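You operate a simulated robot arm through the tools that you are given. There is no shell and no other tool. Be economical: measure what you need, move in short steps, check, and stop when the job is done.

The job below is to be done with a simulated two-armed robot. You get a single attempt, and the scene is never put back.

JOB
The jam is out: shut the table guard, reset and jog the table home in Set mode.
Fine: one press of Step on the pendant in its holder; turn the switch back to Auto last.

Only the result counts: the job must be done as asked and must still hold three seconds after the hand-in. Knocking over, shifting, dropping, spilling or breaking anything else fails it.

ROBOT AND FRAMES
Two 7-joint arms with two-finger parallel grippers on one trunk, on a base that drives. Base frame: it is fixed to the floor where the robot stands at the start and does not move with it; the origin is under the middle of the robot, x ahead of it, y to its left, z up. Readings come in mm, rad, newtons and seconds.
The left shoulder is at the start at [50, 187, 1028], the right one opposite. With the tool pointing down near the work surface each hand reaches from about 100 to 660 mm from the robot's upright axis, wherever it stands, measured 20 degrees to its own side. Places, roughly: mode switch [200, 1000, 1100]; table guard [1000, 300, 1100]. Payload 3.43 kg a hand.
The tool frame of a hand sits at the grasp point between the pads (the TCP): z along the fingers, y along the line on which they close. The tips reach 30 mm beyond it. The gripper opens to 94 mm. The fingers are 28 mm wide and 10 mm thick; the gripper's body (50 by 96 mm) begins 55 mm behind the TCP.
Orientation is that of the tool frame in the base frame, as a unit quaternion [x, y, z, w]. With the fingers straight down and closing along the base's y, the tool's x points along the base's -x, its y along +y and its z along -z.

CONTROLS
- The arms move only by the tool servo_tool. It takes "left_targets", "right_targets" or both (then of equal length, played together; a hand with none holds still); each is a list of rows, each a list of 7 numbers: the opening, from 0 (shut) to 1 (fully open), then the shift along the tool's x, y, z in mm, then the turn, a rotation vector about the tool's x, y, z in rad. In form: [[jaw, dx, dy, dz, rx, ry, rz], ...]. A call has 1 to 10 rows; each row shifts and turns the commanded pose from where the row before left it, along the tool's axes as they then stand. Rows are played at 5 a second. More than 50 mm and 0.15 rad between two rows, or a gripper value outside its range, and nothing of the call is played. A pose out of reach is approached as far as the arm can. The call stops where the force on the tool passes 40 N (or 10 N more than at its start, if that is more) or the arm is blocked; 0.2 s more then pass. The fingers move at their own pace (about 153 mm/s each) and stop on an object; they squeeze with about 22 N. The grip force told is the motor's: it shows also when the fingers shut on nothing. Time passes only in rows, and 0.2 s behind the last, so rows that do not move let the fingers close. It gives the time, the measured TCP pose, the force on the tool (base axes), the opening and the grip force at its end, in the units of the frame above (readings bear some noise), with the torque about the TCP (base axes, N m) and any sound that the robot's microphone picked up, and new pictures: "show" is both (left out), scene, wrist or none (wrist: the cameras of the hands that moved).
- Cameras (640 x 400 px; columns grow to the right, rows downward): "scene" is now at [147.1, -6.3, 1249.4]; the picture's right is [-0.05, -1.00, 0.00], its down [0.05, -0.00, -1.00] and it looks along [1.00, -0.05, 0.05] (base axes); focal length 283 px, centre (320, 200). "left" rides on the left gripper at [76, -14, -103] in its tool frame; the picture's right is [0.18, 0.98, 0.00], its down [-0.75, 0.14, -0.64] and it looks along [-0.63, 0.12, 0.77] (tool axes); focal length 243 px, centre (320, 200). "right" rides on the right gripper at [76, 14, -103] in its tool frame; the picture's right is [-0.18, 0.98, 0.00], its down [-0.75, -0.14, -0.64] and it looks along [-0.63, -0.12, 0.77] (tool axes); focal length 243 px, centre (320, 200). There is no depth. A picture from a camera that has moved, and an enlarged one, comes with that camera's place and axes in the base frame and with its lens.
- move_column(by): slides the trunk up (or, below 0, down) by that many mm; the arms and the scene camera ride with it, the base frame stays. It gives what a move gives, with no picture.
- drive_base(legs): drives the robot by 1 to 6 legs, each [ahead, left, turn to the left] in mm, mm and rad, along the robot's own axes; the way and the turn of a leg run together, so that a leg with both is an arc; at most 1500 mm and 3.142 rad a leg. The arms and the cameras ride along, it lands a little off, and it stops where it bumps. It gives what a move gives, and a new picture of the scene camera.
- turn_head(pan, tilt): turns the head with the scene camera to pan (to the left, within 1.396 rad either way) and tilt (down, from -0.506 to 1.204), counted from straight ahead of the robot. It gives what a move gives, and a new picture of the scene camera.
- enlarge(camera, box): a new picture of the part [left, top, right, bottom] of that camera's present view, enlarged. It takes no simulated time.
- sign_off(): hands the job in; it is judged then, once.

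Go step by step. Nothing tells you exact positions but the pictures and the camera data: compare them with the known pose of the tool, close in by small moves and look again before you grip or let go. The budget is 120 turns and 260 pictures, counting those below and the enlarged ones. Unless the task says otherwise, let go and move clear before handing in, and close with one line.

The tools are called after "Call:" as a command line: name --argument value ..., lists and objects as JSON in quotes. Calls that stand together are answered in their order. servo_tool: Moves the arms, as the interface text tells. Its arguments: {"type":"object","properties":{"left_targets":{"type":"array"},"right_targets":{"type":"array"},"show":{"type":"string","enum":["both","scene","wrist","none"]}},"required":[]} The other tools are called the same way: move_column (by) slides the trunk up or down; drive_base (legs) drives the base; turn_head (pan, tilt) turns the head that bears the scene camera; enlarge (camera, box) takes an enlarged picture of a part of a camera's view; sign_off () hands the job in.

At the start:

```text
clock: 0.0
left_position: [362.4, 179.5, 1258.3]
left_tool_rot: [-0.001, 1.0, -0.001, 0.001]
left_contact_force: [-0.3, -0.8, 0.2]
left_moment: [-0.02, 0.01, -0.01]
left_width: 93.8
left_grip_force: 0.1
right_position: [321.1, -116.2, 1179.9]
right_tool_rot: [0.001, 1.0, 0.0, 0.0]
right_contact_force: [-1.1, 0.1, -0.5]
right_moment: [0.06, 0.0, 0.02]
right_width: 94.1
right_grip_force: 0.0
trunk travel left (down, up): [-244.0, 188.0]
robot x, y, heading: [1.5, 1.6, -0.002]
head pan, tilt: [-0.054, -0.054]
```

scene: 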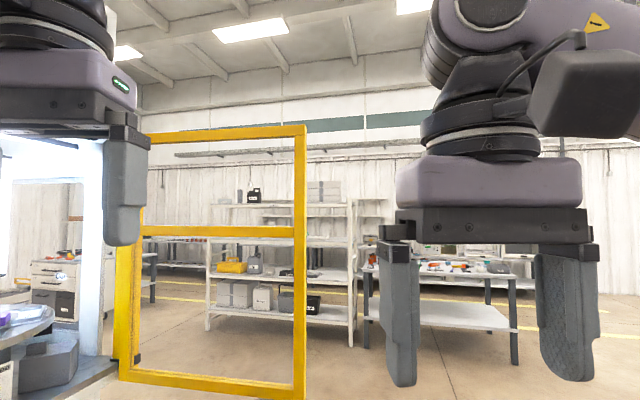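
right: 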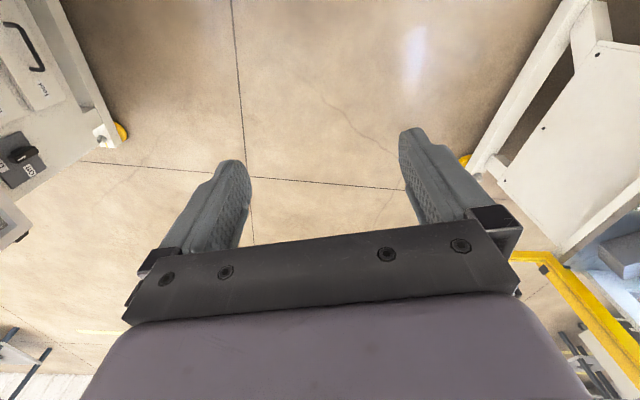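
left: 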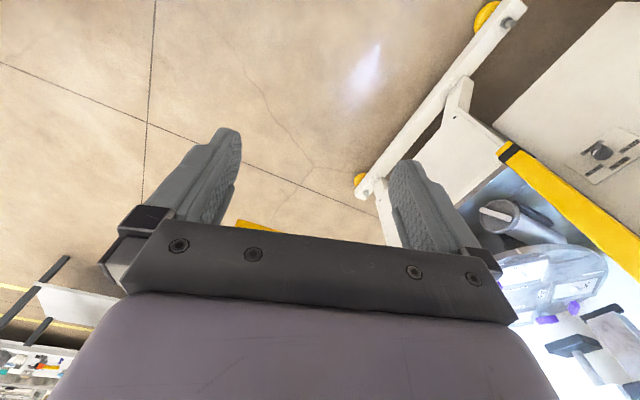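

I see an open yellow guard door ahead-left and a machine cell to the left. I'll look around to the left first.

Call:
turn_head --pan 0.8 --tilt 0.3

Call:
turn_head --pan 1.39 --tilt 0.3

Call:
turn_head --pan -0.9 --tilt 0.3

```text
clock: 1.2
left_position: [360.9, 180.2, 1258.9]
left_tool_rot: [0.0, 1.0, -0.001, 0.001]
left_contact_force: [0.7, -0.3, -0.2]
left_moment: [0.0, 0.02, 0.02]
left_width: 94.1
left_grip_force: 0.1
right_position: [320.1, -115.1, 1179.7]
right_tool_rot: [0.001, 1.0, 0.0, 0.0]
right_contact_force: [0.1, -0.2, 0.0]
right_moment: [0.02, 0.01, 0.02]
right_width: 94.0
right_grip_force: 0.1
trunk travel left (down, up): [-244.0, 188.0]
robot x, y, heading: [1.3, 1.7, -0.0]
head pan, tilt: [0.799, 0.3]
camera scene: at [123.8, 65.4, 1216.9], right [0.72, -0.7, 0.0], down [-0.21, -0.21, -0.96], along [0.67, 0.68, -0.3], focal length 283 px, centre (320, 200)
```

scene: 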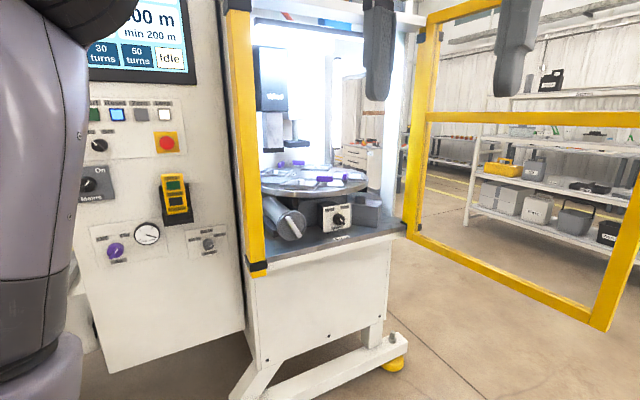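

```text
clock: 2.2
left_position: [360.7, 180.9, 1257.9]
left_tool_rot: [-0.001, 1.0, 0.0, 0.002]
left_contact_force: [0.6, -0.1, 0.5]
left_moment: [-0.04, 0.02, 0.01]
left_width: 94.1
left_grip_force: 0.1
right_position: [321.0, -116.7, 1179.3]
right_tool_rot: [0.001, 1.0, 0.0, 0.0]
right_contact_force: [0.0, 0.5, 1.5]
right_moment: [-0.01, -0.03, -0.02]
right_width: 93.8
right_grip_force: 0.1
trunk travel left (down, up): [-244.0, 188.0]
robot x, y, heading: [-1.2, 0.9, -0.003]
head pan, tilt: [1.389, 0.3]
camera scene: at [75.6, 90.3, 1216.9], right [0.98, -0.18, 0.0], down [-0.05, -0.29, -0.96], along [0.17, 0.94, -0.3], focal length 283 px, centre (320, 200)
```

scene: 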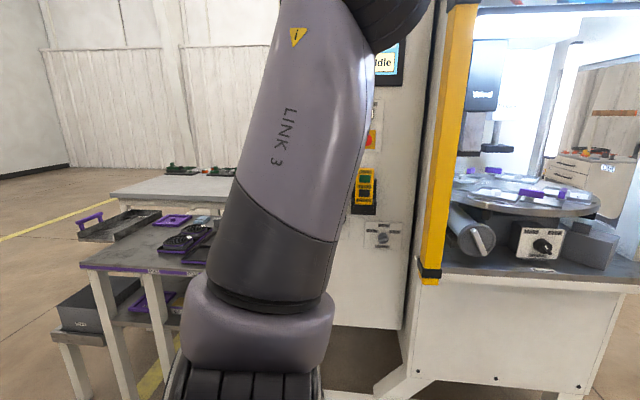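

```text
clock: 4.3
left_position: [361.5, 179.8, 1258.1]
left_tool_rot: [-0.001, 1.0, -0.001, 0.001]
left_contact_force: [1.5, 1.0, -0.4]
left_moment: [-0.03, 0.01, 0.01]
left_width: 93.9
left_grip_force: 0.1
right_position: [321.7, -116.8, 1178.6]
right_tool_rot: [0.0, 1.0, -0.001, 0.0]
right_contact_force: [-0.7, 0.4, 0.3]
right_moment: [0.0, -0.04, -0.02]
right_width: 93.9
right_grip_force: 0.1
trunk travel left (down, up): [-244.0, 188.0]
robot x, y, heading: [1.2, -0.7, -0.001]
head pan, tilt: [-0.901, 0.3]
camera scene: at [116.7, -74.6, 1216.9], right [-0.78, -0.62, 0.0], down [-0.18, 0.23, -0.96], along [0.59, -0.75, -0.3], focal length 283 px, centre (320, 200)
```

scene: 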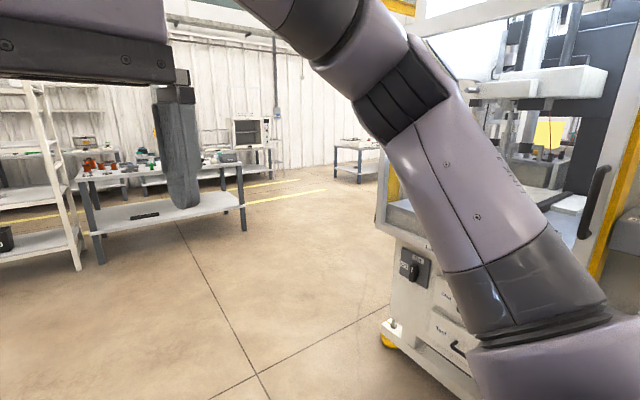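

The machine is on my left, its front facing me, with the panel, a pendant in a holder, several switches and the swung-open guard. I'll enlarge those.

Call:
turn_head --pan 0.85 --tilt 0.2

Call:
enlarge --camera "scene" --box '[80, 80, 260, 280]'

Call:
enlarge --camera "scene" --box '[240, 60, 420, 280]'

```text
clock: 6.1
left_position: [362.2, 179.9, 1257.7]
left_tool_rot: [-0.001, 1.0, -0.001, 0.001]
left_contact_force: [-0.3, 0.1, -0.2]
left_moment: [-0.03, 0.02, 0.0]
left_width: 93.9
left_grip_force: 0.0
right_position: [321.6, -114.7, 1180.9]
right_tool_rot: [0.0, 1.0, 0.0, 0.0]
right_contact_force: [0.8, 0.6, -0.5]
right_moment: [0.0, 0.02, 0.01]
right_width: 93.8
right_grip_force: 0.1
trunk travel left (down, up): [-244.0, 188.0]
robot x, y, heading: [-0.7, 0.5, 0.006]
head pan, tilt: [0.85, 0.201]
camera scene: at [120.2, 68.5, 1226.1], right [0.75, -0.66, 0.0], down [-0.13, -0.15, -0.98], along [0.65, 0.74, -0.2], focal length 283 px, centre (320, 200)
```

scene: 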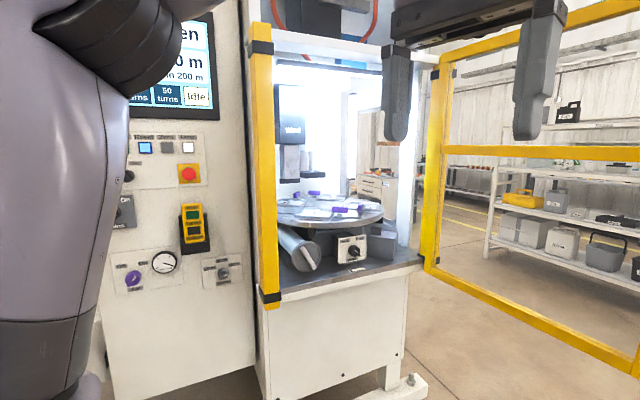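

```text
2.00 times, centred on (170, 180) of scene
camera zoom: at [120.2, 68.5, 1226.1], right [0.75, -0.66, 0.0], down [-0.13, -0.15, -0.98], along [0.65, 0.74, -0.2], focal length 566 px, centre (620, 240)
```

zoom: 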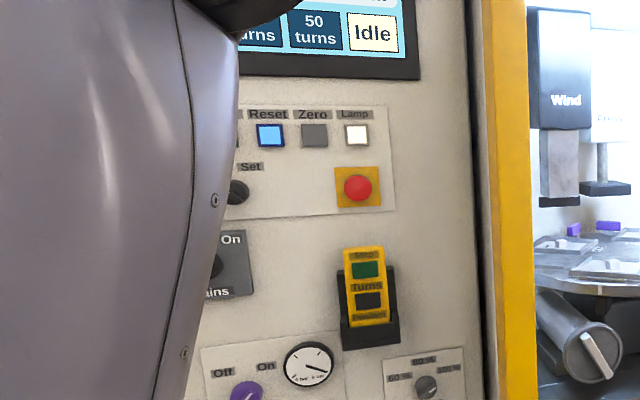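

```text
1.82 times, centred on (330, 170) of scene
camera zoom: at [120.2, 68.5, 1226.1], right [0.75, -0.66, 0.0], down [-0.13, -0.15, -0.98], along [0.65, 0.74, -0.2], focal length 515 px, centre (302, 254)
```

zoom: 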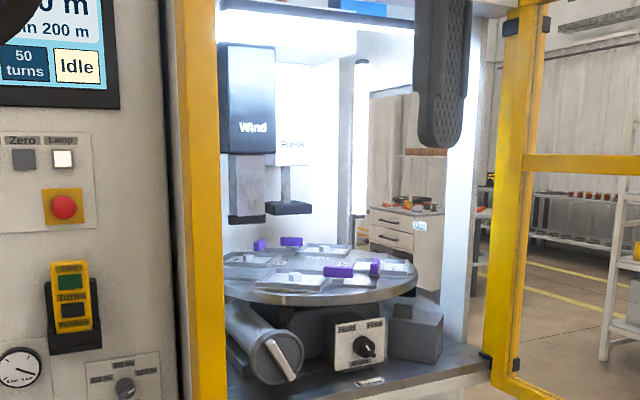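

The door seems hinged on the right side of the cell opening, near (1050, 545), with its free end near (940, 10). I'll turn the robot to face the panel and get an unobstructed view.

Call:
drive_base --legs '[[0, 0, 1.2]]'

Call:
turn_head --pan 0.1 --tilt 0.1

```text
clock: 9.5
left_position: [-38.4, 401.7, 1258.0]
left_tool_rot: [-0.566, 0.824, 0.0, 0.002]
left_contact_force: [0.0, 0.0, -0.1]
left_moment: [-0.01, -0.02, -0.01]
left_width: 93.9
left_grip_force: 0.1
right_position: [223.9, 258.2, 1179.6]
right_tool_rot: [-0.565, 0.825, 0.0, 0.0]
right_contact_force: [0.2, 0.1, 0.3]
right_moment: [0.04, 0.01, -0.02]
right_width: 94.1
right_grip_force: 0.0
trunk travel left (down, up): [-244.0, 188.0]
robot x, y, heading: [0.1, -0.2, 1.205]
head pan, tilt: [0.85, 0.201]
camera scene: at [-21.9, 135.6, 1226.1], right [0.89, 0.46, 0.0], down [0.09, -0.18, -0.98], along [-0.45, 0.87, -0.2], focal length 283 px, centre (320, 200)
```

scene: 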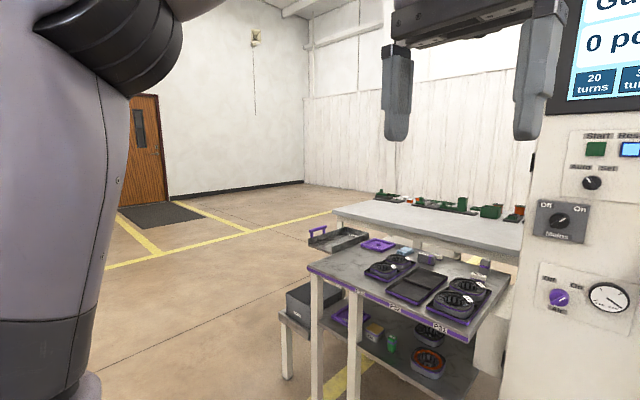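

```text
clock: 10.6
left_position: [-37.9, 401.2, 1258.9]
left_tool_rot: [-0.566, 0.824, 0.0, 0.001]
left_contact_force: [0.7, 0.0, -0.2]
left_moment: [-0.02, -0.02, 0.01]
left_width: 93.9
left_grip_force: 0.0
right_position: [223.9, 257.7, 1179.8]
right_tool_rot: [-0.564, 0.826, 0.0, 0.0]
right_contact_force: [0.5, 0.4, -0.2]
right_moment: [0.0, 0.0, 0.0]
right_width: 94.0
right_grip_force: 0.1
trunk travel left (down, up): [-244.0, 188.0]
robot x, y, heading: [0.8, 4.7, 1.199]
head pan, tilt: [0.099, 0.099]
camera scene: at [45.7, 141.7, 1235.5], right [0.96, -0.26, 0.0], down [-0.03, -0.1, -0.99], along [0.26, 0.96, -0.1], focal length 283 px, centre (320, 200)
```

scene: 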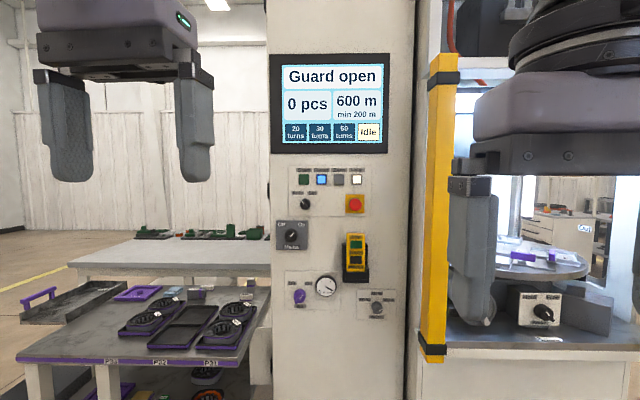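

Call:
enlarge --camera "scene" --box '[265, 160, 405, 320]'

Call:
enlarge --camera "scene" --box '[500, 220, 620, 350]'

Call:
turn_head --pan -0.6 --tilt 0.1

Call:
turn_head --pan -1.1 --tilt 0.1

```text
2.50 times, centred on (335, 240) of scene
camera zoom: at [45.7, 141.7, 1235.5], right [0.96, -0.26, 0.0], down [-0.03, -0.1, -0.99], along [0.26, 0.96, -0.1], focal length 708 px, centre (282, 100)
```

zoom: 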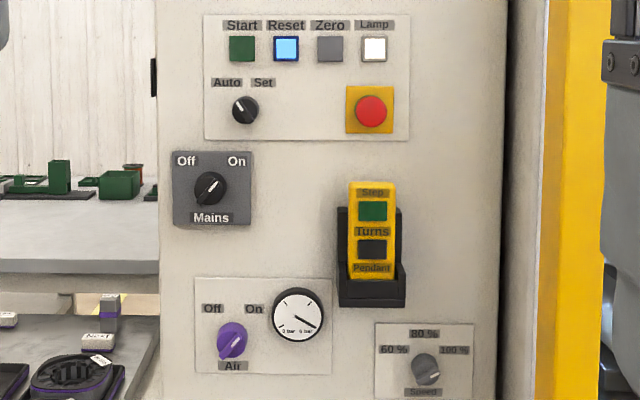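

```text
3.08 times, centred on (560, 285) of scene
camera zoom: at [45.7, 141.7, 1235.5], right [0.96, -0.26, 0.0], down [-0.03, -0.1, -0.99], along [0.26, 0.96, -0.1], focal length 871 px, centre (-418, -62)
```

zoom: 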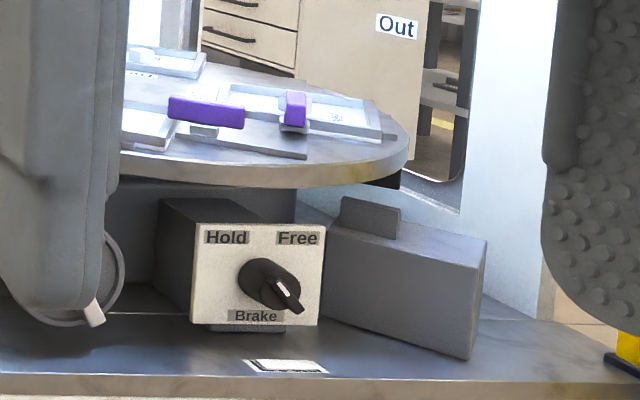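

```text
clock: 11.6
left_position: [-37.5, 400.8, 1257.5]
left_tool_rot: [-0.567, 0.824, 0.0, 0.001]
left_contact_force: [0.3, -0.1, -0.2]
left_moment: [0.0, 0.03, 0.01]
left_width: 94.0
left_grip_force: 0.0
right_position: [224.1, 257.4, 1179.8]
right_tool_rot: [-0.565, 0.825, 0.0, -0.001]
right_contact_force: [0.2, -0.4, -1.0]
right_moment: [0.0, 0.01, 0.0]
right_width: 94.2
right_grip_force: 0.1
trunk travel left (down, up): [-244.0, 188.0]
robot x, y, heading: [-1.7, -0.1, 1.2]
head pan, tilt: [-0.6, 0.099]
camera scene: at [97.1, 105.2, 1235.5], right [0.57, -0.82, 0.0], down [-0.08, -0.06, -1.0], along [0.82, 0.56, -0.1], focal length 283 px, centre (320, 200)
```

scene: 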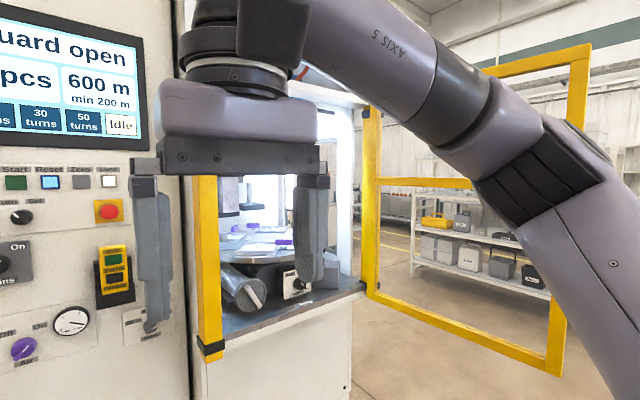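

```text
clock: 12.6
left_position: [-38.2, 402.0, 1258.6]
left_tool_rot: [-0.566, 0.825, -0.001, 0.0]
left_contact_force: [0.1, 0.3, -0.4]
left_moment: [0.0, 0.0, 0.0]
left_width: 94.1
left_grip_force: 0.0
right_position: [224.2, 258.0, 1179.3]
right_tool_rot: [-0.565, 0.825, 0.001, 0.0]
right_contact_force: [-0.4, 0.1, 0.1]
right_moment: [0.01, -0.01, 0.0]
right_width: 93.8
right_grip_force: 0.1
trunk travel left (down, up): [-244.0, 188.0]
robot x, y, heading: [1.0, -2.0, 1.206]
head pan, tilt: [-1.1, 0.099]
camera scene: at [112.9, 62.5, 1235.5], right [0.1, -0.99, 0.0], down [-0.1, -0.01, -1.0], along [0.99, 0.1, -0.1], focal length 283 px, centre (320, 200)
```

scene: 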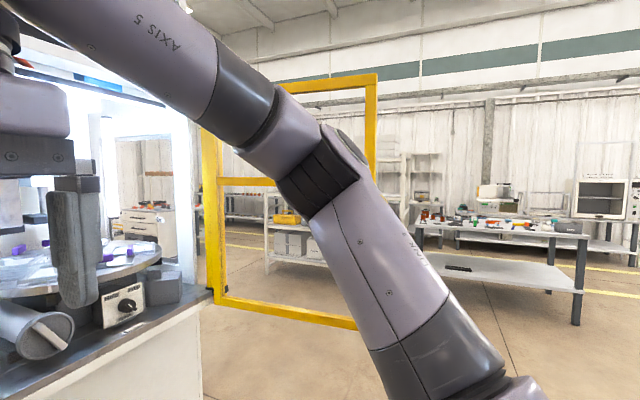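

Display says "Guard open", mode is Auto, and Mains and Air are on. I want to check the Brake knob's state in the cell more closely before shutting the guard.

Call:
enlarge --camera "scene" --box '[90, 270, 160, 340]'

Call:
enlarge --camera "scene" --box '[0, 60, 400, 350]'

```text
5.71 times, centred on (125, 305) of scene
camera zoom: at [112.9, 62.5, 1235.5], right [0.1, -0.99, 0.0], down [-0.1, -0.01, -1.0], along [0.99, 0.1, -0.1], focal length 1618 px, centre (1434, -400)
```

zoom: 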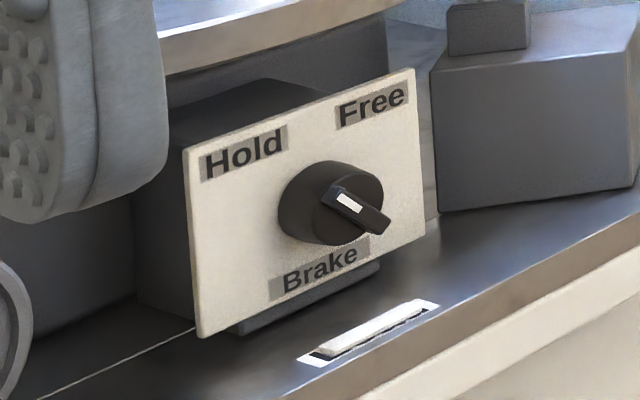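

```text
1.38 times, centred on (200, 205) of scene
camera zoom: at [112.9, 62.5, 1235.5], right [0.1, -0.99, 0.0], down [-0.1, -0.01, -1.0], along [0.99, 0.1, -0.1], focal length 391 px, centre (486, 193)
```

zoom: 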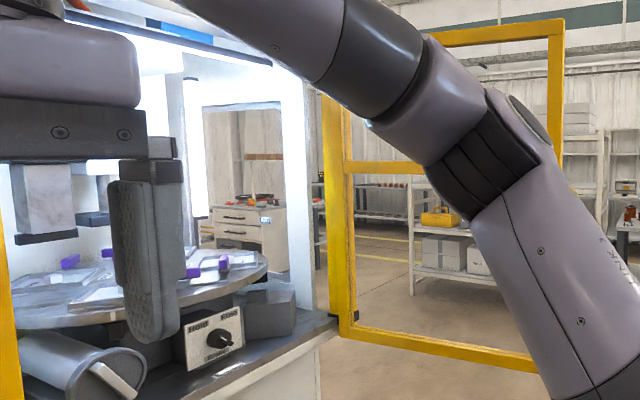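

The brake is on Hold (its normal state), so I'll leave it alone. To shut the guard I must push it from its outer (+x) face, so I'll face +y, back off, and strafe right until my right hand can pass beyond the door's free end.

Call:
drive_base --legs '[[0, 0, 0.368], [-530, 0, 0]]'

Call:
turn_head --pan -0.9 --tilt 0.1

```text
clock: 15.8
left_position: [-174.5, 76.0, 1260.4]
left_tool_rot: [0.708, -0.706, -0.001, -0.004]
left_contact_force: [0.0, 1.5, -0.4]
left_moment: [-0.08, 0.0, 0.02]
left_width: 93.9
left_grip_force: 0.0
right_position: [121.4, 35.2, 1179.6]
right_tool_rot: [0.708, -0.706, -0.002, -0.002]
right_contact_force: [0.4, -0.2, 0.4]
right_moment: [-0.04, 0.01, 0.01]
right_width: 93.7
right_grip_force: 0.1
trunk travel left (down, up): [-244.0, 188.0]
robot x, y, heading: [6.7, -285.1, 1.571]
head pan, tilt: [-1.1, 0.099]
stopped in leg 2: the robot was blocked; the commanded pose is now the measured one
camera scene: at [87.9, -185.1, 1235.3], right [0.45, -0.89, 0.0], down [-0.09, -0.05, -0.99], along [0.89, 0.45, -0.1], focal length 283 px, centre (320, 200)
```

scene: 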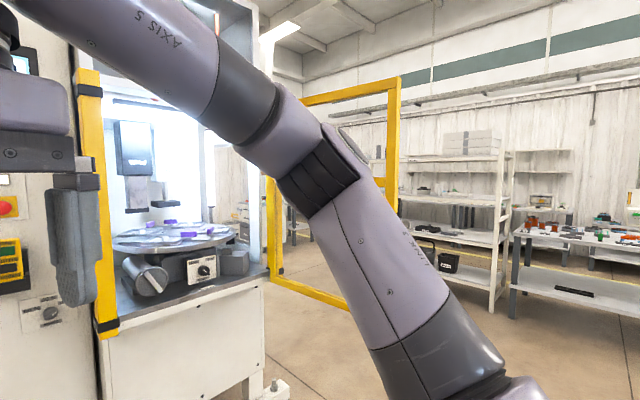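

```text
clock: 16.5
left_position: [-174.9, 74.1, 1259.9]
left_tool_rot: [-0.707, 0.708, 0.002, 0.005]
left_contact_force: [0.4, 0.1, 0.7]
left_moment: [0.01, -0.03, 0.0]
left_width: 94.1
left_grip_force: 0.0
right_position: [121.7, 34.0, 1181.5]
right_tool_rot: [0.708, -0.706, -0.002, -0.002]
right_contact_force: [0.6, 1.0, -0.5]
right_moment: [-0.03, 0.0, -0.02]
right_width: 93.8
right_grip_force: 0.1
trunk travel left (down, up): [-244.0, 188.0]
robot x, y, heading: [8.0, -284.4, 1.569]
head pan, tilt: [-0.901, 0.099]
camera scene: at [77.9, -171.0, 1235.5], right [0.62, -0.78, 0.0], down [-0.08, -0.06, -0.99], along [0.78, 0.62, -0.1], focal length 283 px, centre (320, 200)
```

scene: 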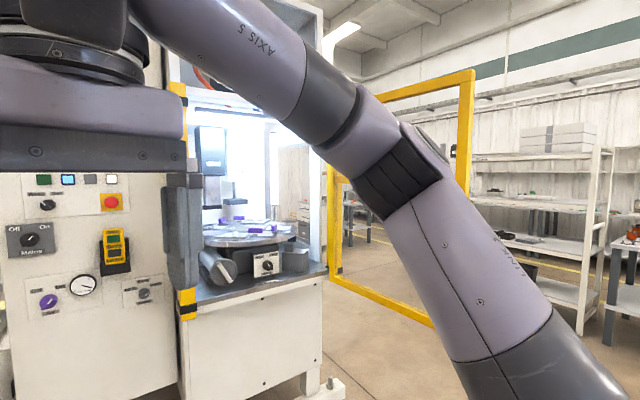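

The base was blocked behind at y=-285. I'll ease forward a bit and look to the rear on both sides.

Call:
drive_base --legs '[[40, 0, 0]]'

Call:
turn_head --pan -1.39 --tilt 0.7

Call:
turn_head --pan 1.39 --tilt 0.7

```text
clock: 17.4
left_position: [-175.3, 115.1, 1260.2]
left_tool_rot: [0.707, -0.707, -0.001, -0.004]
left_contact_force: [0.7, -0.2, -0.1]
left_moment: [-0.03, 0.04, -0.03]
left_width: 94.0
left_grip_force: 0.0
right_position: [120.5, 74.1, 1181.0]
right_tool_rot: [0.709, -0.706, -0.002, -0.001]
right_contact_force: [0.9, 0.8, 0.4]
right_moment: [-0.02, 0.01, 0.03]
right_width: 93.8
right_grip_force: 0.1
trunk travel left (down, up): [-244.0, 188.0]
robot x, y, heading: [6.6, -247.2, 1.572]
head pan, tilt: [-0.901, 0.099]
camera scene: at [77.9, -130.9, 1235.4], right [0.62, -0.78, 0.0], down [-0.08, -0.06, -0.99], along [0.78, 0.62, -0.1], focal length 283 px, centre (320, 200)
```

scene: 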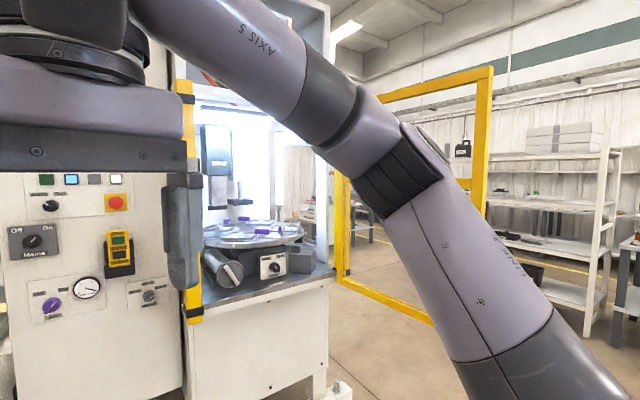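

```text
clock: 18.4
left_position: [-174.7, 113.1, 1261.9]
left_tool_rot: [-0.707, 0.707, 0.002, 0.004]
left_contact_force: [0.0, 0.4, 0.9]
left_moment: [0.02, 0.0, -0.03]
left_width: 93.9
left_grip_force: 0.0
right_position: [121.2, 73.2, 1180.8]
right_tool_rot: [0.708, -0.707, -0.002, -0.001]
right_contact_force: [1.3, 0.9, 0.6]
right_moment: [0.02, -0.01, 0.0]
right_width: 94.1
right_grip_force: 0.0
trunk travel left (down, up): [-244.0, 188.0]
robot x, y, heading: [7.6, -244.2, 1.57]
head pan, tilt: [-1.389, 0.7]
camera scene: at [89.3, -173.4, 1180.8], right [0.18, -0.98, 0.0], down [-0.63, -0.12, -0.77], along [0.75, 0.14, -0.64], focal length 283 px, centre (320, 200)
```

scene: 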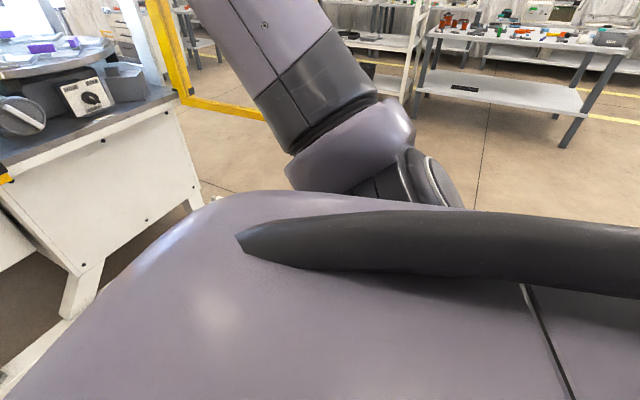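

```text
clock: 20.8
left_position: [-174.6, 114.3, 1260.0]
left_tool_rot: [-0.707, 0.707, 0.002, 0.004]
left_contact_force: [0.5, -0.6, -0.4]
left_moment: [-0.01, 0.0, 0.01]
left_width: 94.0
left_grip_force: 0.1
right_position: [120.6, 74.0, 1181.7]
right_tool_rot: [0.709, -0.705, -0.003, -0.001]
right_contact_force: [0.5, 0.2, -0.4]
right_moment: [0.01, -0.01, 0.03]
right_width: 93.7
right_grip_force: 0.2
trunk travel left (down, up): [-244.0, 188.0]
robot x, y, heading: [7.1, -245.6, 1.567]
head pan, tilt: [1.389, 0.7]
camera scene: at [-77.8, -173.4, 1180.7], right [0.18, 0.98, 0.0], down [0.63, -0.12, -0.76], along [-0.75, 0.14, -0.64], focal length 283 px, centre (320, 200)
```

scene: 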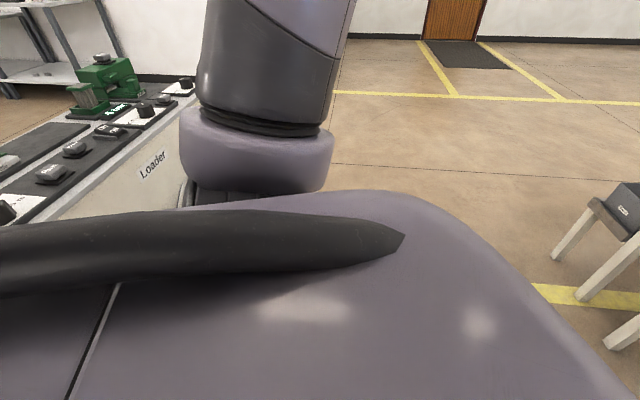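

There's a "Loader" bench behind-left that likely stopped me. I'll strafe right and look at the right rear by turning back toward +x.

Call:
drive_base --legs '[[0, -350, 0], [0, 0, -1.571]]'

Call:
turn_head --pan -0.5 --tilt 0.45

Call:
turn_head --pan -1.39 --tilt 0.45

```text
clock: 28.3
left_position: [715.9, -69.0, 1261.6]
left_tool_rot: [0.003, 1.0, -0.001, 0.004]
left_contact_force: [0.7, 0.2, -0.3]
left_moment: [0.01, 0.02, 0.02]
left_width: 93.9
left_grip_force: 0.0
right_position: [673.1, -364.3, 1180.7]
right_tool_rot: [0.001, 1.0, 0.001, 0.003]
right_contact_force: [-0.2, 0.1, 0.6]
right_moment: [-0.02, -0.02, -0.03]
right_width: 94.1
right_grip_force: 0.1
trunk travel left (down, up): [-244.0, 188.0]
robot x, y, heading: [355.1, -249.1, -0.008]
head pan, tilt: [1.389, 0.7]
camera scene: at [429.4, -165.6, 1180.7], right [0.98, -0.19, 0.0], down [-0.12, -0.63, -0.77], along [0.14, 0.75, -0.64], focal length 283 px, centre (320, 200)
```

scene: 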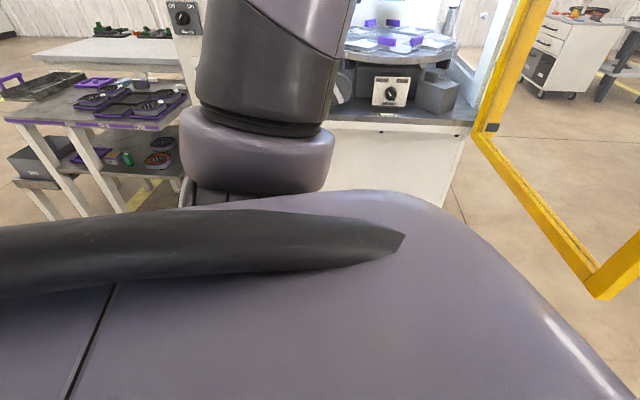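

```text
clock: 30.1
left_position: [715.4, -68.5, 1260.3]
left_tool_rot: [0.004, 1.0, -0.002, 0.005]
left_contact_force: [0.0, -0.8, -0.2]
left_moment: [-0.02, 0.03, 0.02]
left_width: 94.0
left_grip_force: 0.1
right_position: [674.4, -365.8, 1180.7]
right_tool_rot: [0.002, 1.0, 0.001, 0.003]
right_contact_force: [0.5, 0.1, 0.1]
right_moment: [-0.01, 0.04, 0.0]
right_width: 94.1
right_grip_force: 0.0
trunk travel left (down, up): [-244.0, 188.0]
robot x, y, heading: [354.6, -251.0, -0.011]
head pan, tilt: [-0.499, 0.45]
camera scene: at [493.8, -293.6, 1202.9], right [-0.48, -0.87, 0.0], down [-0.38, 0.21, -0.9], along [0.79, -0.44, -0.44], focal length 283 px, centre (320, 200)
```

scene: 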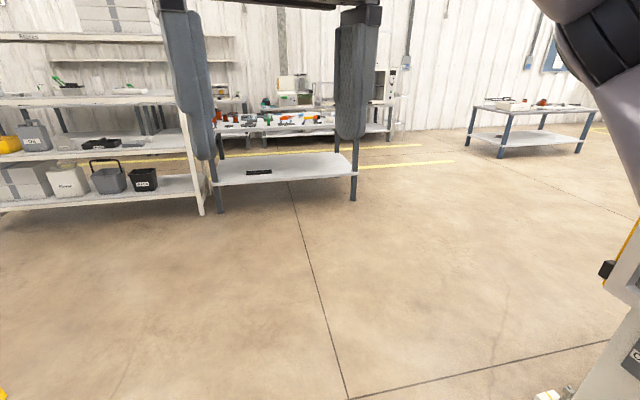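

```text
clock: 31.3
left_position: [715.5, -69.6, 1260.3]
left_tool_rot: [0.004, 1.0, -0.002, 0.005]
left_contact_force: [0.4, -0.5, 0.4]
left_moment: [-0.02, -0.01, 0.02]
left_width: 94.0
left_grip_force: 0.0
right_position: [672.6, -364.3, 1182.7]
right_tool_rot: [0.002, 1.0, 0.001, 0.001]
right_contact_force: [-0.6, -0.9, 0.8]
right_moment: [0.0, -0.01, 0.0]
right_width: 93.7
right_grip_force: 0.1
trunk travel left (down, up): [-244.0, 188.0]
robot x, y, heading: [355.3, -247.8, -0.008]
head pan, tilt: [-1.389, 0.45]
camera scene: at [429.4, -339.5, 1202.9], right [-0.98, -0.17, 0.0], down [-0.08, 0.43, -0.9], along [0.16, -0.89, -0.44], focal length 283 px, centre (320, 200)
```

scene: 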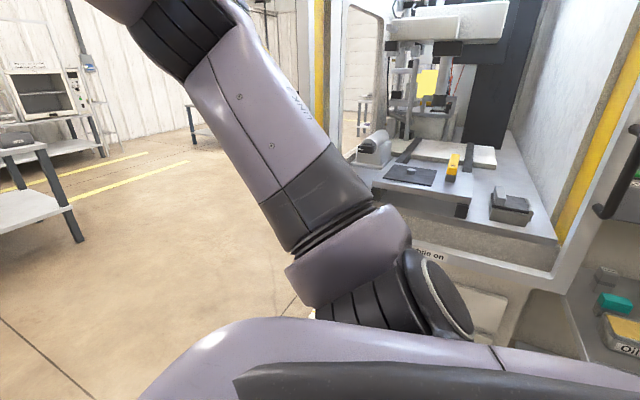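

Space at x>650 is free. I'll go forward then diagonally right, keeping the elbows clear of both the door and the rear machine, then turn to face +y.

Call:
drive_base --legs '[[150, 0, 0], [150, -150, 0], [330, -120, 0]]'

Call:
turn_head --pan 0.9 --tilt 0.2

```text
clock: 36.1
left_position: [1338.0, -349.3, 1260.0]
left_tool_rot: [0.005, 1.0, -0.002, 0.003]
left_contact_force: [0.0, 0.3, 0.9]
left_moment: [0.0, 0.03, -0.01]
left_width: 93.8
left_grip_force: 0.1
right_position: [1295.1, -643.4, 1182.7]
right_tool_rot: [0.003, 1.0, 0.001, 0.002]
right_contact_force: [-0.2, 0.2, -0.3]
right_moment: [0.02, -0.01, -0.01]
right_width: 94.0
right_grip_force: 0.2
trunk travel left (down, up): [-244.0, 188.0]
robot x, y, heading: [973.7, -524.2, -0.011]
head pan, tilt: [-1.389, 0.45]
camera scene: at [1050.9, -617.7, 1202.9], right [-0.99, -0.17, 0.0], down [-0.07, 0.43, -0.9], along [0.15, -0.89, -0.44], focal length 283 px, centre (320, 200)
```

scene: 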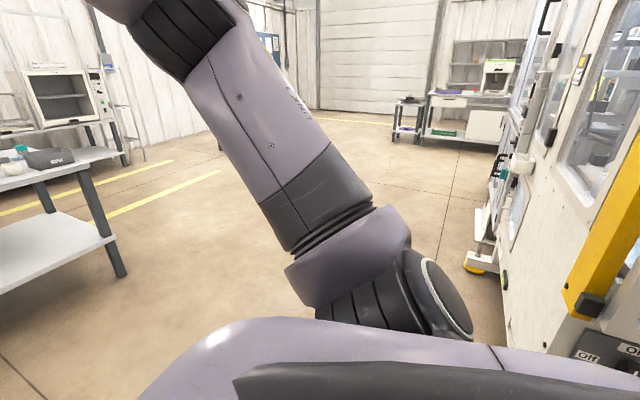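

```text
clock: 38.2
left_position: [1337.3, -348.2, 1261.6]
left_tool_rot: [0.005, 1.0, -0.003, 0.004]
left_contact_force: [1.0, 1.2, 0.0]
left_moment: [0.01, 0.02, 0.0]
left_width: 93.9
left_grip_force: 0.1
right_position: [1295.0, -643.2, 1180.9]
right_tool_rot: [0.003, 1.0, 0.0, 0.004]
right_contact_force: [-0.1, 0.4, -0.4]
right_moment: [0.0, 0.0, 0.03]
right_width: 94.3
right_grip_force: 0.0
trunk travel left (down, up): [-244.0, 188.0]
robot x, y, heading: [974.3, -523.6, -0.012]
head pan, tilt: [0.901, 0.201]
camera scene: at [1093.5, -454.6, 1226.1], right [0.78, -0.63, 0.0], down [-0.13, -0.15, -0.98], along [0.62, 0.76, -0.2], focal length 283 px, centre (320, 200)
```

scene: 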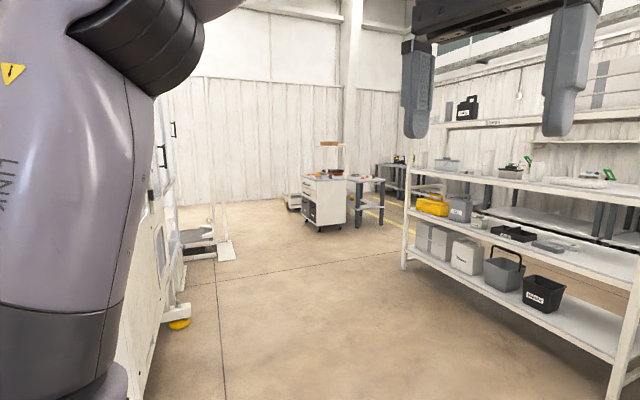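

Now turn to face +y below the door's end, then look at the door.

Call:
drive_base --legs '[[0, 0, 1.583]]'

Call:
turn_head --pan 0.0 --tilt 0.1

```text
clock: 42.4
left_position: [802.0, -162.5, 1260.1]
left_tool_rot: [-0.7, 0.714, 0.001, 0.006]
left_contact_force: [-0.1, 0.5, -1.1]
left_moment: [0.03, 0.02, -0.02]
left_width: 94.3
left_grip_force: 0.2
right_position: [1096.5, -208.1, 1182.3]
right_tool_rot: [-0.701, 0.713, 0.003, 0.001]
right_contact_force: [0.4, -0.2, 0.7]
right_moment: [0.01, -0.01, -0.02]
right_width: 93.9
right_grip_force: 0.0
trunk travel left (down, up): [-244.0, 188.0]
robot x, y, heading: [974.8, -526.6, 1.548]
head pan, tilt: [0.901, 0.201]
camera scene: at [905.5, -408.8, 1226.1], right [0.64, 0.77, 0.0], down [0.15, -0.13, -0.98], along [-0.76, 0.62, -0.2], focal length 283 px, centre (320, 200)
```

scene: 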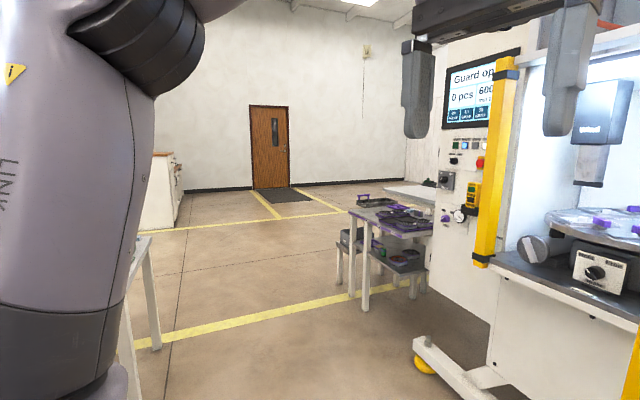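

```text
clock: 43.6
left_position: [802.1, -161.1, 1260.8]
left_tool_rot: [-0.701, 0.713, 0.001, 0.005]
left_contact_force: [0.2, -0.2, 0.5]
left_moment: [0.0, 0.02, -0.01]
left_width: 94.1
left_grip_force: 0.2
right_position: [1097.5, -207.4, 1181.7]
right_tool_rot: [-0.701, 0.713, 0.003, 0.002]
right_contact_force: [-0.2, 0.3, 0.7]
right_moment: [-0.02, -0.04, 0.02]
right_width: 93.9
right_grip_force: 0.0
trunk travel left (down, up): [-244.0, 188.0]
robot x, y, heading: [977.9, -522.4, 1.556]
head pan, tilt: [0.0, 0.099]
camera scene: at [979.2, -376.0, 1235.5], right [1.0, -0.02, 0.0], down [0.0, -0.1, -0.99], along [0.02, 0.99, -0.1], focal length 283 px, centre (320, 200)
```

scene: 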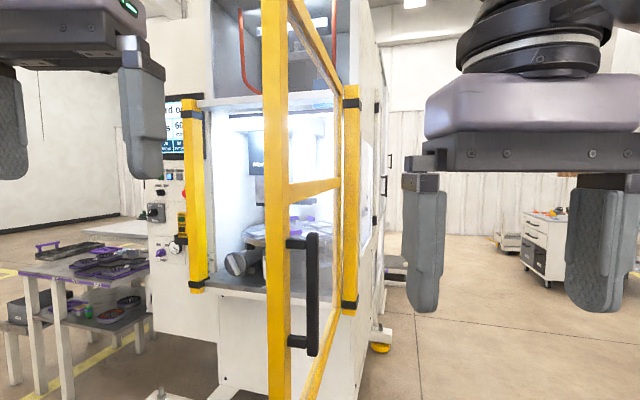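

Clear view now: door free end at about (935, 0) with a black handle on the outer face, and my right hand is to its right. I'll raise the trunk slightly, close the right gripper and extend it alongside the door's outer face.

Call:
move_column --by 50

Call:
servo_tool --right_targets '[[0, -40, 0, 0, 0, 0, 0], [0, -40, 0, 0, 0, 0, 0], [0, -45, 0, 0, 0, 0, 0], [0, -45, 0, 0, 0, 0, 0], [0, -45, 0, 0, 0, 0, 0], [0, -45, 0, 0, 0, 0, 0]]' --show "scene"

```text
clock: 44.6
left_position: [801.8, -161.2, 1311.0]
left_tool_rot: [-0.7, 0.714, 0.002, 0.005]
left_contact_force: [-0.3, 0.4, 0.6]
left_moment: [0.01, -0.03, 0.01]
left_width: 94.0
left_grip_force: 0.1
right_position: [1096.0, -207.5, 1231.8]
right_tool_rot: [-0.702, 0.712, 0.002, 0.001]
right_contact_force: [-0.5, 0.7, 0.0]
right_moment: [0.02, 0.0, -0.03]
right_width: 93.9
right_grip_force: 0.1
trunk travel left (down, up): [-294.0, 138.0]
robot x, y, heading: [977.0, -527.2, 1.552]
head pan, tilt: [0.0, 0.099]
```

```text
clock: 46.0
left_position: [804.7, -160.8, 1310.9]
left_tool_rot: [-0.7, 0.714, 0.001, 0.004]
left_contact_force: [1.4, 0.2, 0.5]
left_moment: [0.01, 0.09, -0.02]
left_width: 93.9
left_grip_force: 0.1
right_position: [1101.8, -19.2, 1225.4]
right_tool_rot: [-0.702, 0.712, 0.004, 0.001]
right_contact_force: [0.1, 0.4, -0.4]
right_moment: [0.0, 0.05, 0.0]
right_width: 0.1
right_grip_force: 22.2
right hand out of reach, approached as far as the arm can: row 5, 6
trunk travel left (down, up): [-294.0, 138.0]
robot x, y, heading: [973.7, -527.6, 1.55]
head pan, tilt: [0.0, 0.099]
camera scene: at [980.5, -375.4, 1285.4], right [1.0, -0.02, 0.0], down [0.0, -0.1, -0.99], along [0.02, 0.99, -0.1], focal length 283 px, centre (320, 200)
```

scene: 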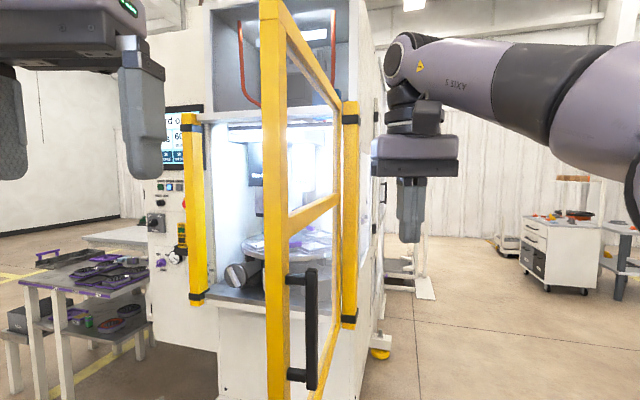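

Hand is alongside but at reach limit; I'll drive forward 90 mm and then strafe left to start swinging the door.

Call:
drive_base --legs '[[90, 0, 0], [0, 200, 0]]'

```text
clock: 49.0
left_position: [608.2, -68.5, 1310.8]
left_tool_rot: [-0.701, 0.713, 0.001, 0.006]
left_contact_force: [0.2, -0.7, 0.8]
left_moment: [0.04, -0.02, 0.02]
left_width: 93.9
left_grip_force: 0.0
right_position: [906.0, 74.7, 1224.7]
right_tool_rot: [-0.702, 0.712, 0.003, 0.002]
right_contact_force: [-0.8, -0.2, 0.0]
right_moment: [0.03, -0.07, -0.05]
right_width: 0.0
right_grip_force: 21.9
trunk travel left (down, up): [-294.0, 138.0]
robot x, y, heading: [781.6, -430.9, 1.549]
head pan, tilt: [0.0, 0.099]
camera scene: at [784.4, -282.0, 1285.5], right [1.0, -0.02, 0.0], down [0.0, -0.1, -1.0], along [0.02, 0.99, -0.1], focal length 283 px, centre (320, 200)
```

scene: 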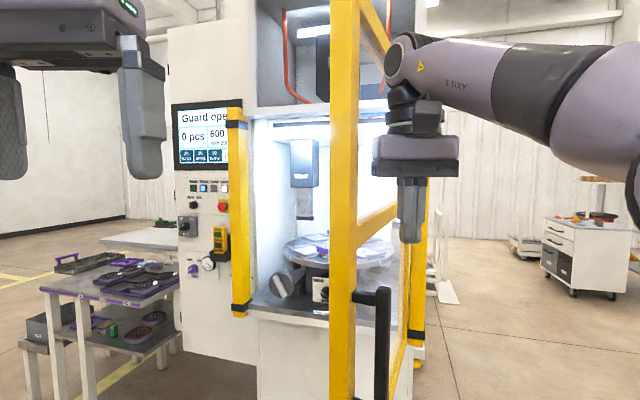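

The door is moving with no notable resistance. Continue along the arc.

Call:
drive_base --legs '[[90, 180, 0], [130, 120, 0]]'

```text
clock: 52.6
left_position: [309.2, 152.8, 1309.8]
left_tool_rot: [-0.701, 0.713, 0.001, 0.006]
left_contact_force: [-0.7, 0.2, 0.1]
left_moment: [-0.03, 0.0, -0.01]
left_width: 93.9
left_grip_force: 0.0
right_position: [607.3, 295.2, 1225.1]
right_tool_rot: [-0.702, 0.712, 0.003, 0.002]
right_contact_force: [-1.0, 0.5, 0.2]
right_moment: [0.02, -0.01, 0.01]
right_width: 0.0
right_grip_force: 22.2
trunk travel left (down, up): [-294.0, 138.0]
robot x, y, heading: [482.8, -210.8, 1.555]
head pan, tilt: [0.0, 0.099]
camera scene: at [486.0, -60.6, 1285.5], right [1.0, -0.02, 0.0], down [0.0, -0.1, -0.99], along [0.02, 0.99, -0.1], focal length 283 px, centre (320, 200)
```

scene: 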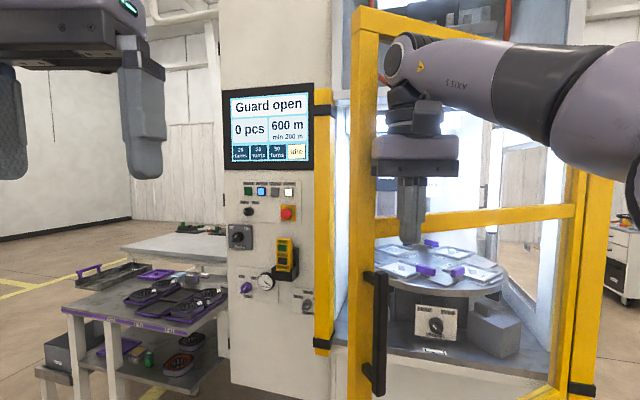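

Door is about 60% closed and hand is on its outer face. Now push ahead (+y).

Call:
drive_base --legs '[[250, 0, 0]]'

```text
clock: 54.4
left_position: [313.5, 400.9, 1310.7]
left_tool_rot: [-0.7, 0.714, 0.001, 0.004]
left_contact_force: [-0.9, -0.2, 0.0]
left_moment: [-0.01, 0.01, -0.01]
left_width: 94.0
left_grip_force: 0.0
right_position: [612.6, 542.9, 1225.5]
right_tool_rot: [-0.702, 0.712, 0.003, 0.001]
right_contact_force: [-0.1, 0.0, 0.2]
right_moment: [-0.01, 0.02, 0.0]
right_width: 0.0
right_grip_force: 22.3
trunk travel left (down, up): [-294.0, 138.0]
robot x, y, heading: [488.6, 38.6, 1.547]
head pan, tilt: [0.0, 0.099]
camera scene: at [490.8, 187.3, 1285.4], right [1.0, -0.02, 0.0], down [0.0, -0.1, -0.99], along [0.02, 0.99, -0.1], focal length 283 px, centre (320, 200)
```

scene: 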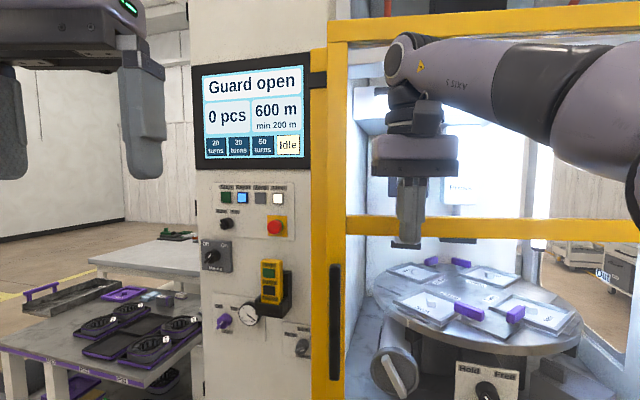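

Nearly shut; continue pushing gently.

Call:
drive_base --legs '[[60, 0, 0]]'

Call:
drive_base --legs '[[40, 0, 0]]'

```text
clock: 55.3
left_position: [315.3, 461.2, 1311.0]
left_tool_rot: [-0.7, 0.714, 0.002, 0.004]
left_contact_force: [-0.3, -0.4, -0.3]
left_moment: [-0.02, 0.03, 0.0]
left_width: 93.8
left_grip_force: 0.2
right_position: [612.3, 603.1, 1225.6]
right_tool_rot: [-0.702, 0.712, 0.003, 0.002]
right_contact_force: [0.0, 0.2, -0.4]
right_moment: [-0.03, 0.03, 0.01]
right_width: 0.0
right_grip_force: 22.2
trunk travel left (down, up): [-294.0, 138.0]
robot x, y, heading: [489.1, 98.2, 1.557]
head pan, tilt: [0.0, 0.099]
camera scene: at [491.9, 247.0, 1285.4], right [1.0, -0.02, 0.0], down [0.0, -0.1, -0.99], along [0.02, 0.99, -0.1], focal length 283 px, centre (320, 200)
```

scene: 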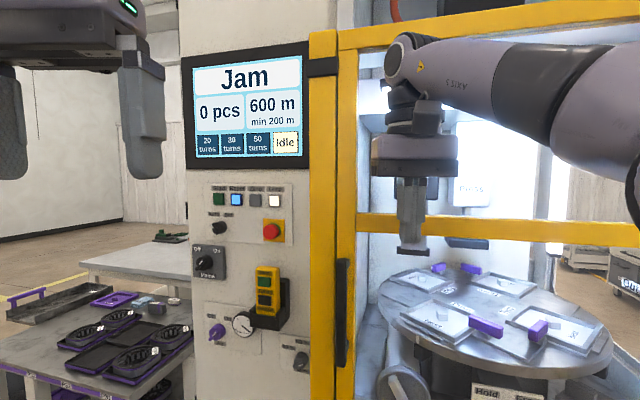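

```text
clock: 56.3
left_position: [316.9, 488.8, 1309.9]
left_tool_rot: [-0.7, 0.714, 0.001, 0.005]
left_contact_force: [-0.2, -0.2, -0.5]
left_moment: [-0.01, -0.01, 0.03]
left_width: 94.3
left_grip_force: 0.1
right_position: [613.0, 624.6, 1228.3]
right_tool_rot: [-0.7, 0.714, -0.006, -0.002]
right_contact_force: [0.1, -7.0, -1.1]
right_moment: [0.6, 0.09, -0.12]
right_width: 0.1
right_grip_force: 22.3
trunk travel left (down, up): [-294.0, 138.0]
robot x, y, heading: [487.8, 128.0, 1.551]
head pan, tilt: [0.0, 0.099]
stopped in leg 1: the force on the tool passed its limit at 107 N (the readings are from after the stop); the commanded pose is now the measured one
camera scene: at [492.6, 274.8, 1285.7], right [1.0, -0.02, 0.0], down [0.0, -0.1, -1.0], along [0.02, 0.99, -0.1], focal length 283 px, centre (320, 200)
```

scene: 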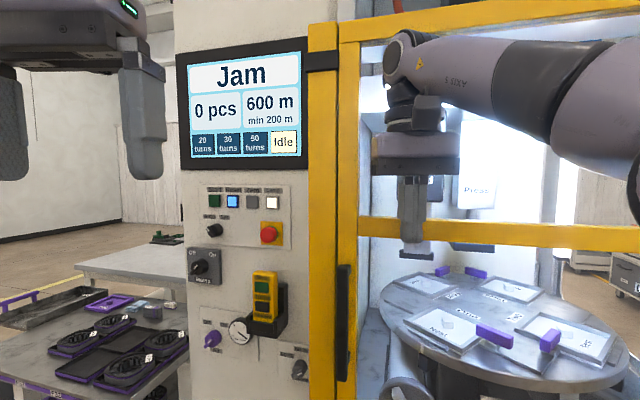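

The guard is shut and the display now reads "Jam". I'll back away from the door, check that it stays shut, and retract the right arm while swinging the left hand to point forward.

Call:
drive_base --legs '[[-130, 0, 0]]'

Call:
servo_tool --right_targets '[[0, 45, 0, 0, 0, 0, 0], [0, 45, 0, 0, 0, 0, 0], [0, 45, 0, 0, 0, 0, 0], [0, 45, 0, 0, 0, 0, 0], [0, 45, 0, 0, 0, 0, 0]]' --left_targets '[[0, 0, 0, 0, 0, -0.145, 0], [0, 0, 0, 0, 0, -0.145, 0], [0, 0, 0, 0, 0, -0.145, 0], [0, 0, 0, 0, 0, -0.145, 0], [0, 0, 0, 0, 0, -0.145, 0]]' --show "scene"

```text
clock: 57.5
left_position: [313.3, 360.6, 1311.0]
left_tool_rot: [-0.7, 0.714, 0.0, 0.005]
left_contact_force: [0.5, -0.6, -0.2]
left_moment: [0.04, 0.0, -0.01]
left_width: 93.9
left_grip_force: 0.1
right_position: [611.4, 497.3, 1227.8]
right_tool_rot: [-0.7, 0.714, -0.005, -0.002]
right_contact_force: [-0.2, -0.2, 0.1]
right_moment: [0.0, 0.0, 0.01]
right_width: 0.0
right_grip_force: 22.3
trunk travel left (down, up): [-294.0, 138.0]
robot x, y, heading: [481.5, -0.5, 1.55]
head pan, tilt: [0.0, 0.099]
camera scene: at [490.1, 146.2, 1285.7], right [1.0, -0.02, 0.0], down [0.0, -0.1, -1.0], along [0.02, 0.99, -0.1], focal length 283 px, centre (320, 200)
```

scene: 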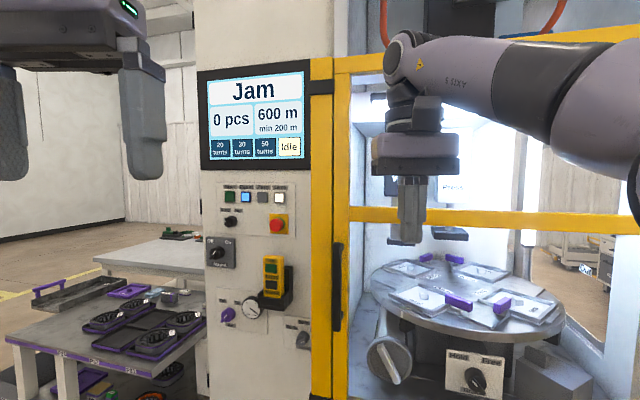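

```text
clock: 58.7
left_position: [314.1, 361.5, 1309.9]
left_tool_rot: [-0.654, 0.665, 0.25, 0.259]
left_contact_force: [-0.2, -0.3, 0.1]
left_moment: [0.0, -0.01, 0.03]
left_width: 0.3
left_grip_force: 22.0
right_position: [606.1, 272.3, 1229.0]
right_tool_rot: [-0.701, 0.714, -0.005, -0.002]
right_contact_force: [0.1, -0.6, 0.3]
right_moment: [-0.01, 0.02, 0.01]
right_width: 0.0
right_grip_force: 22.0
trunk travel left (down, up): [-294.0, 138.0]
robot x, y, heading: [485.4, -0.7, 1.551]
head pan, tilt: [0.0, 0.099]
camera scene: at [490.0, 146.4, 1285.7], right [1.0, -0.02, 0.0], down [0.0, -0.1, -1.0], along [0.02, 0.99, -0.1], focal length 283 px, centre (320, 200)
```

scene: 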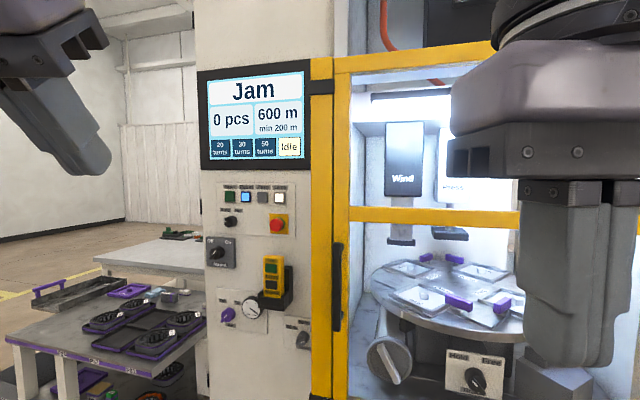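

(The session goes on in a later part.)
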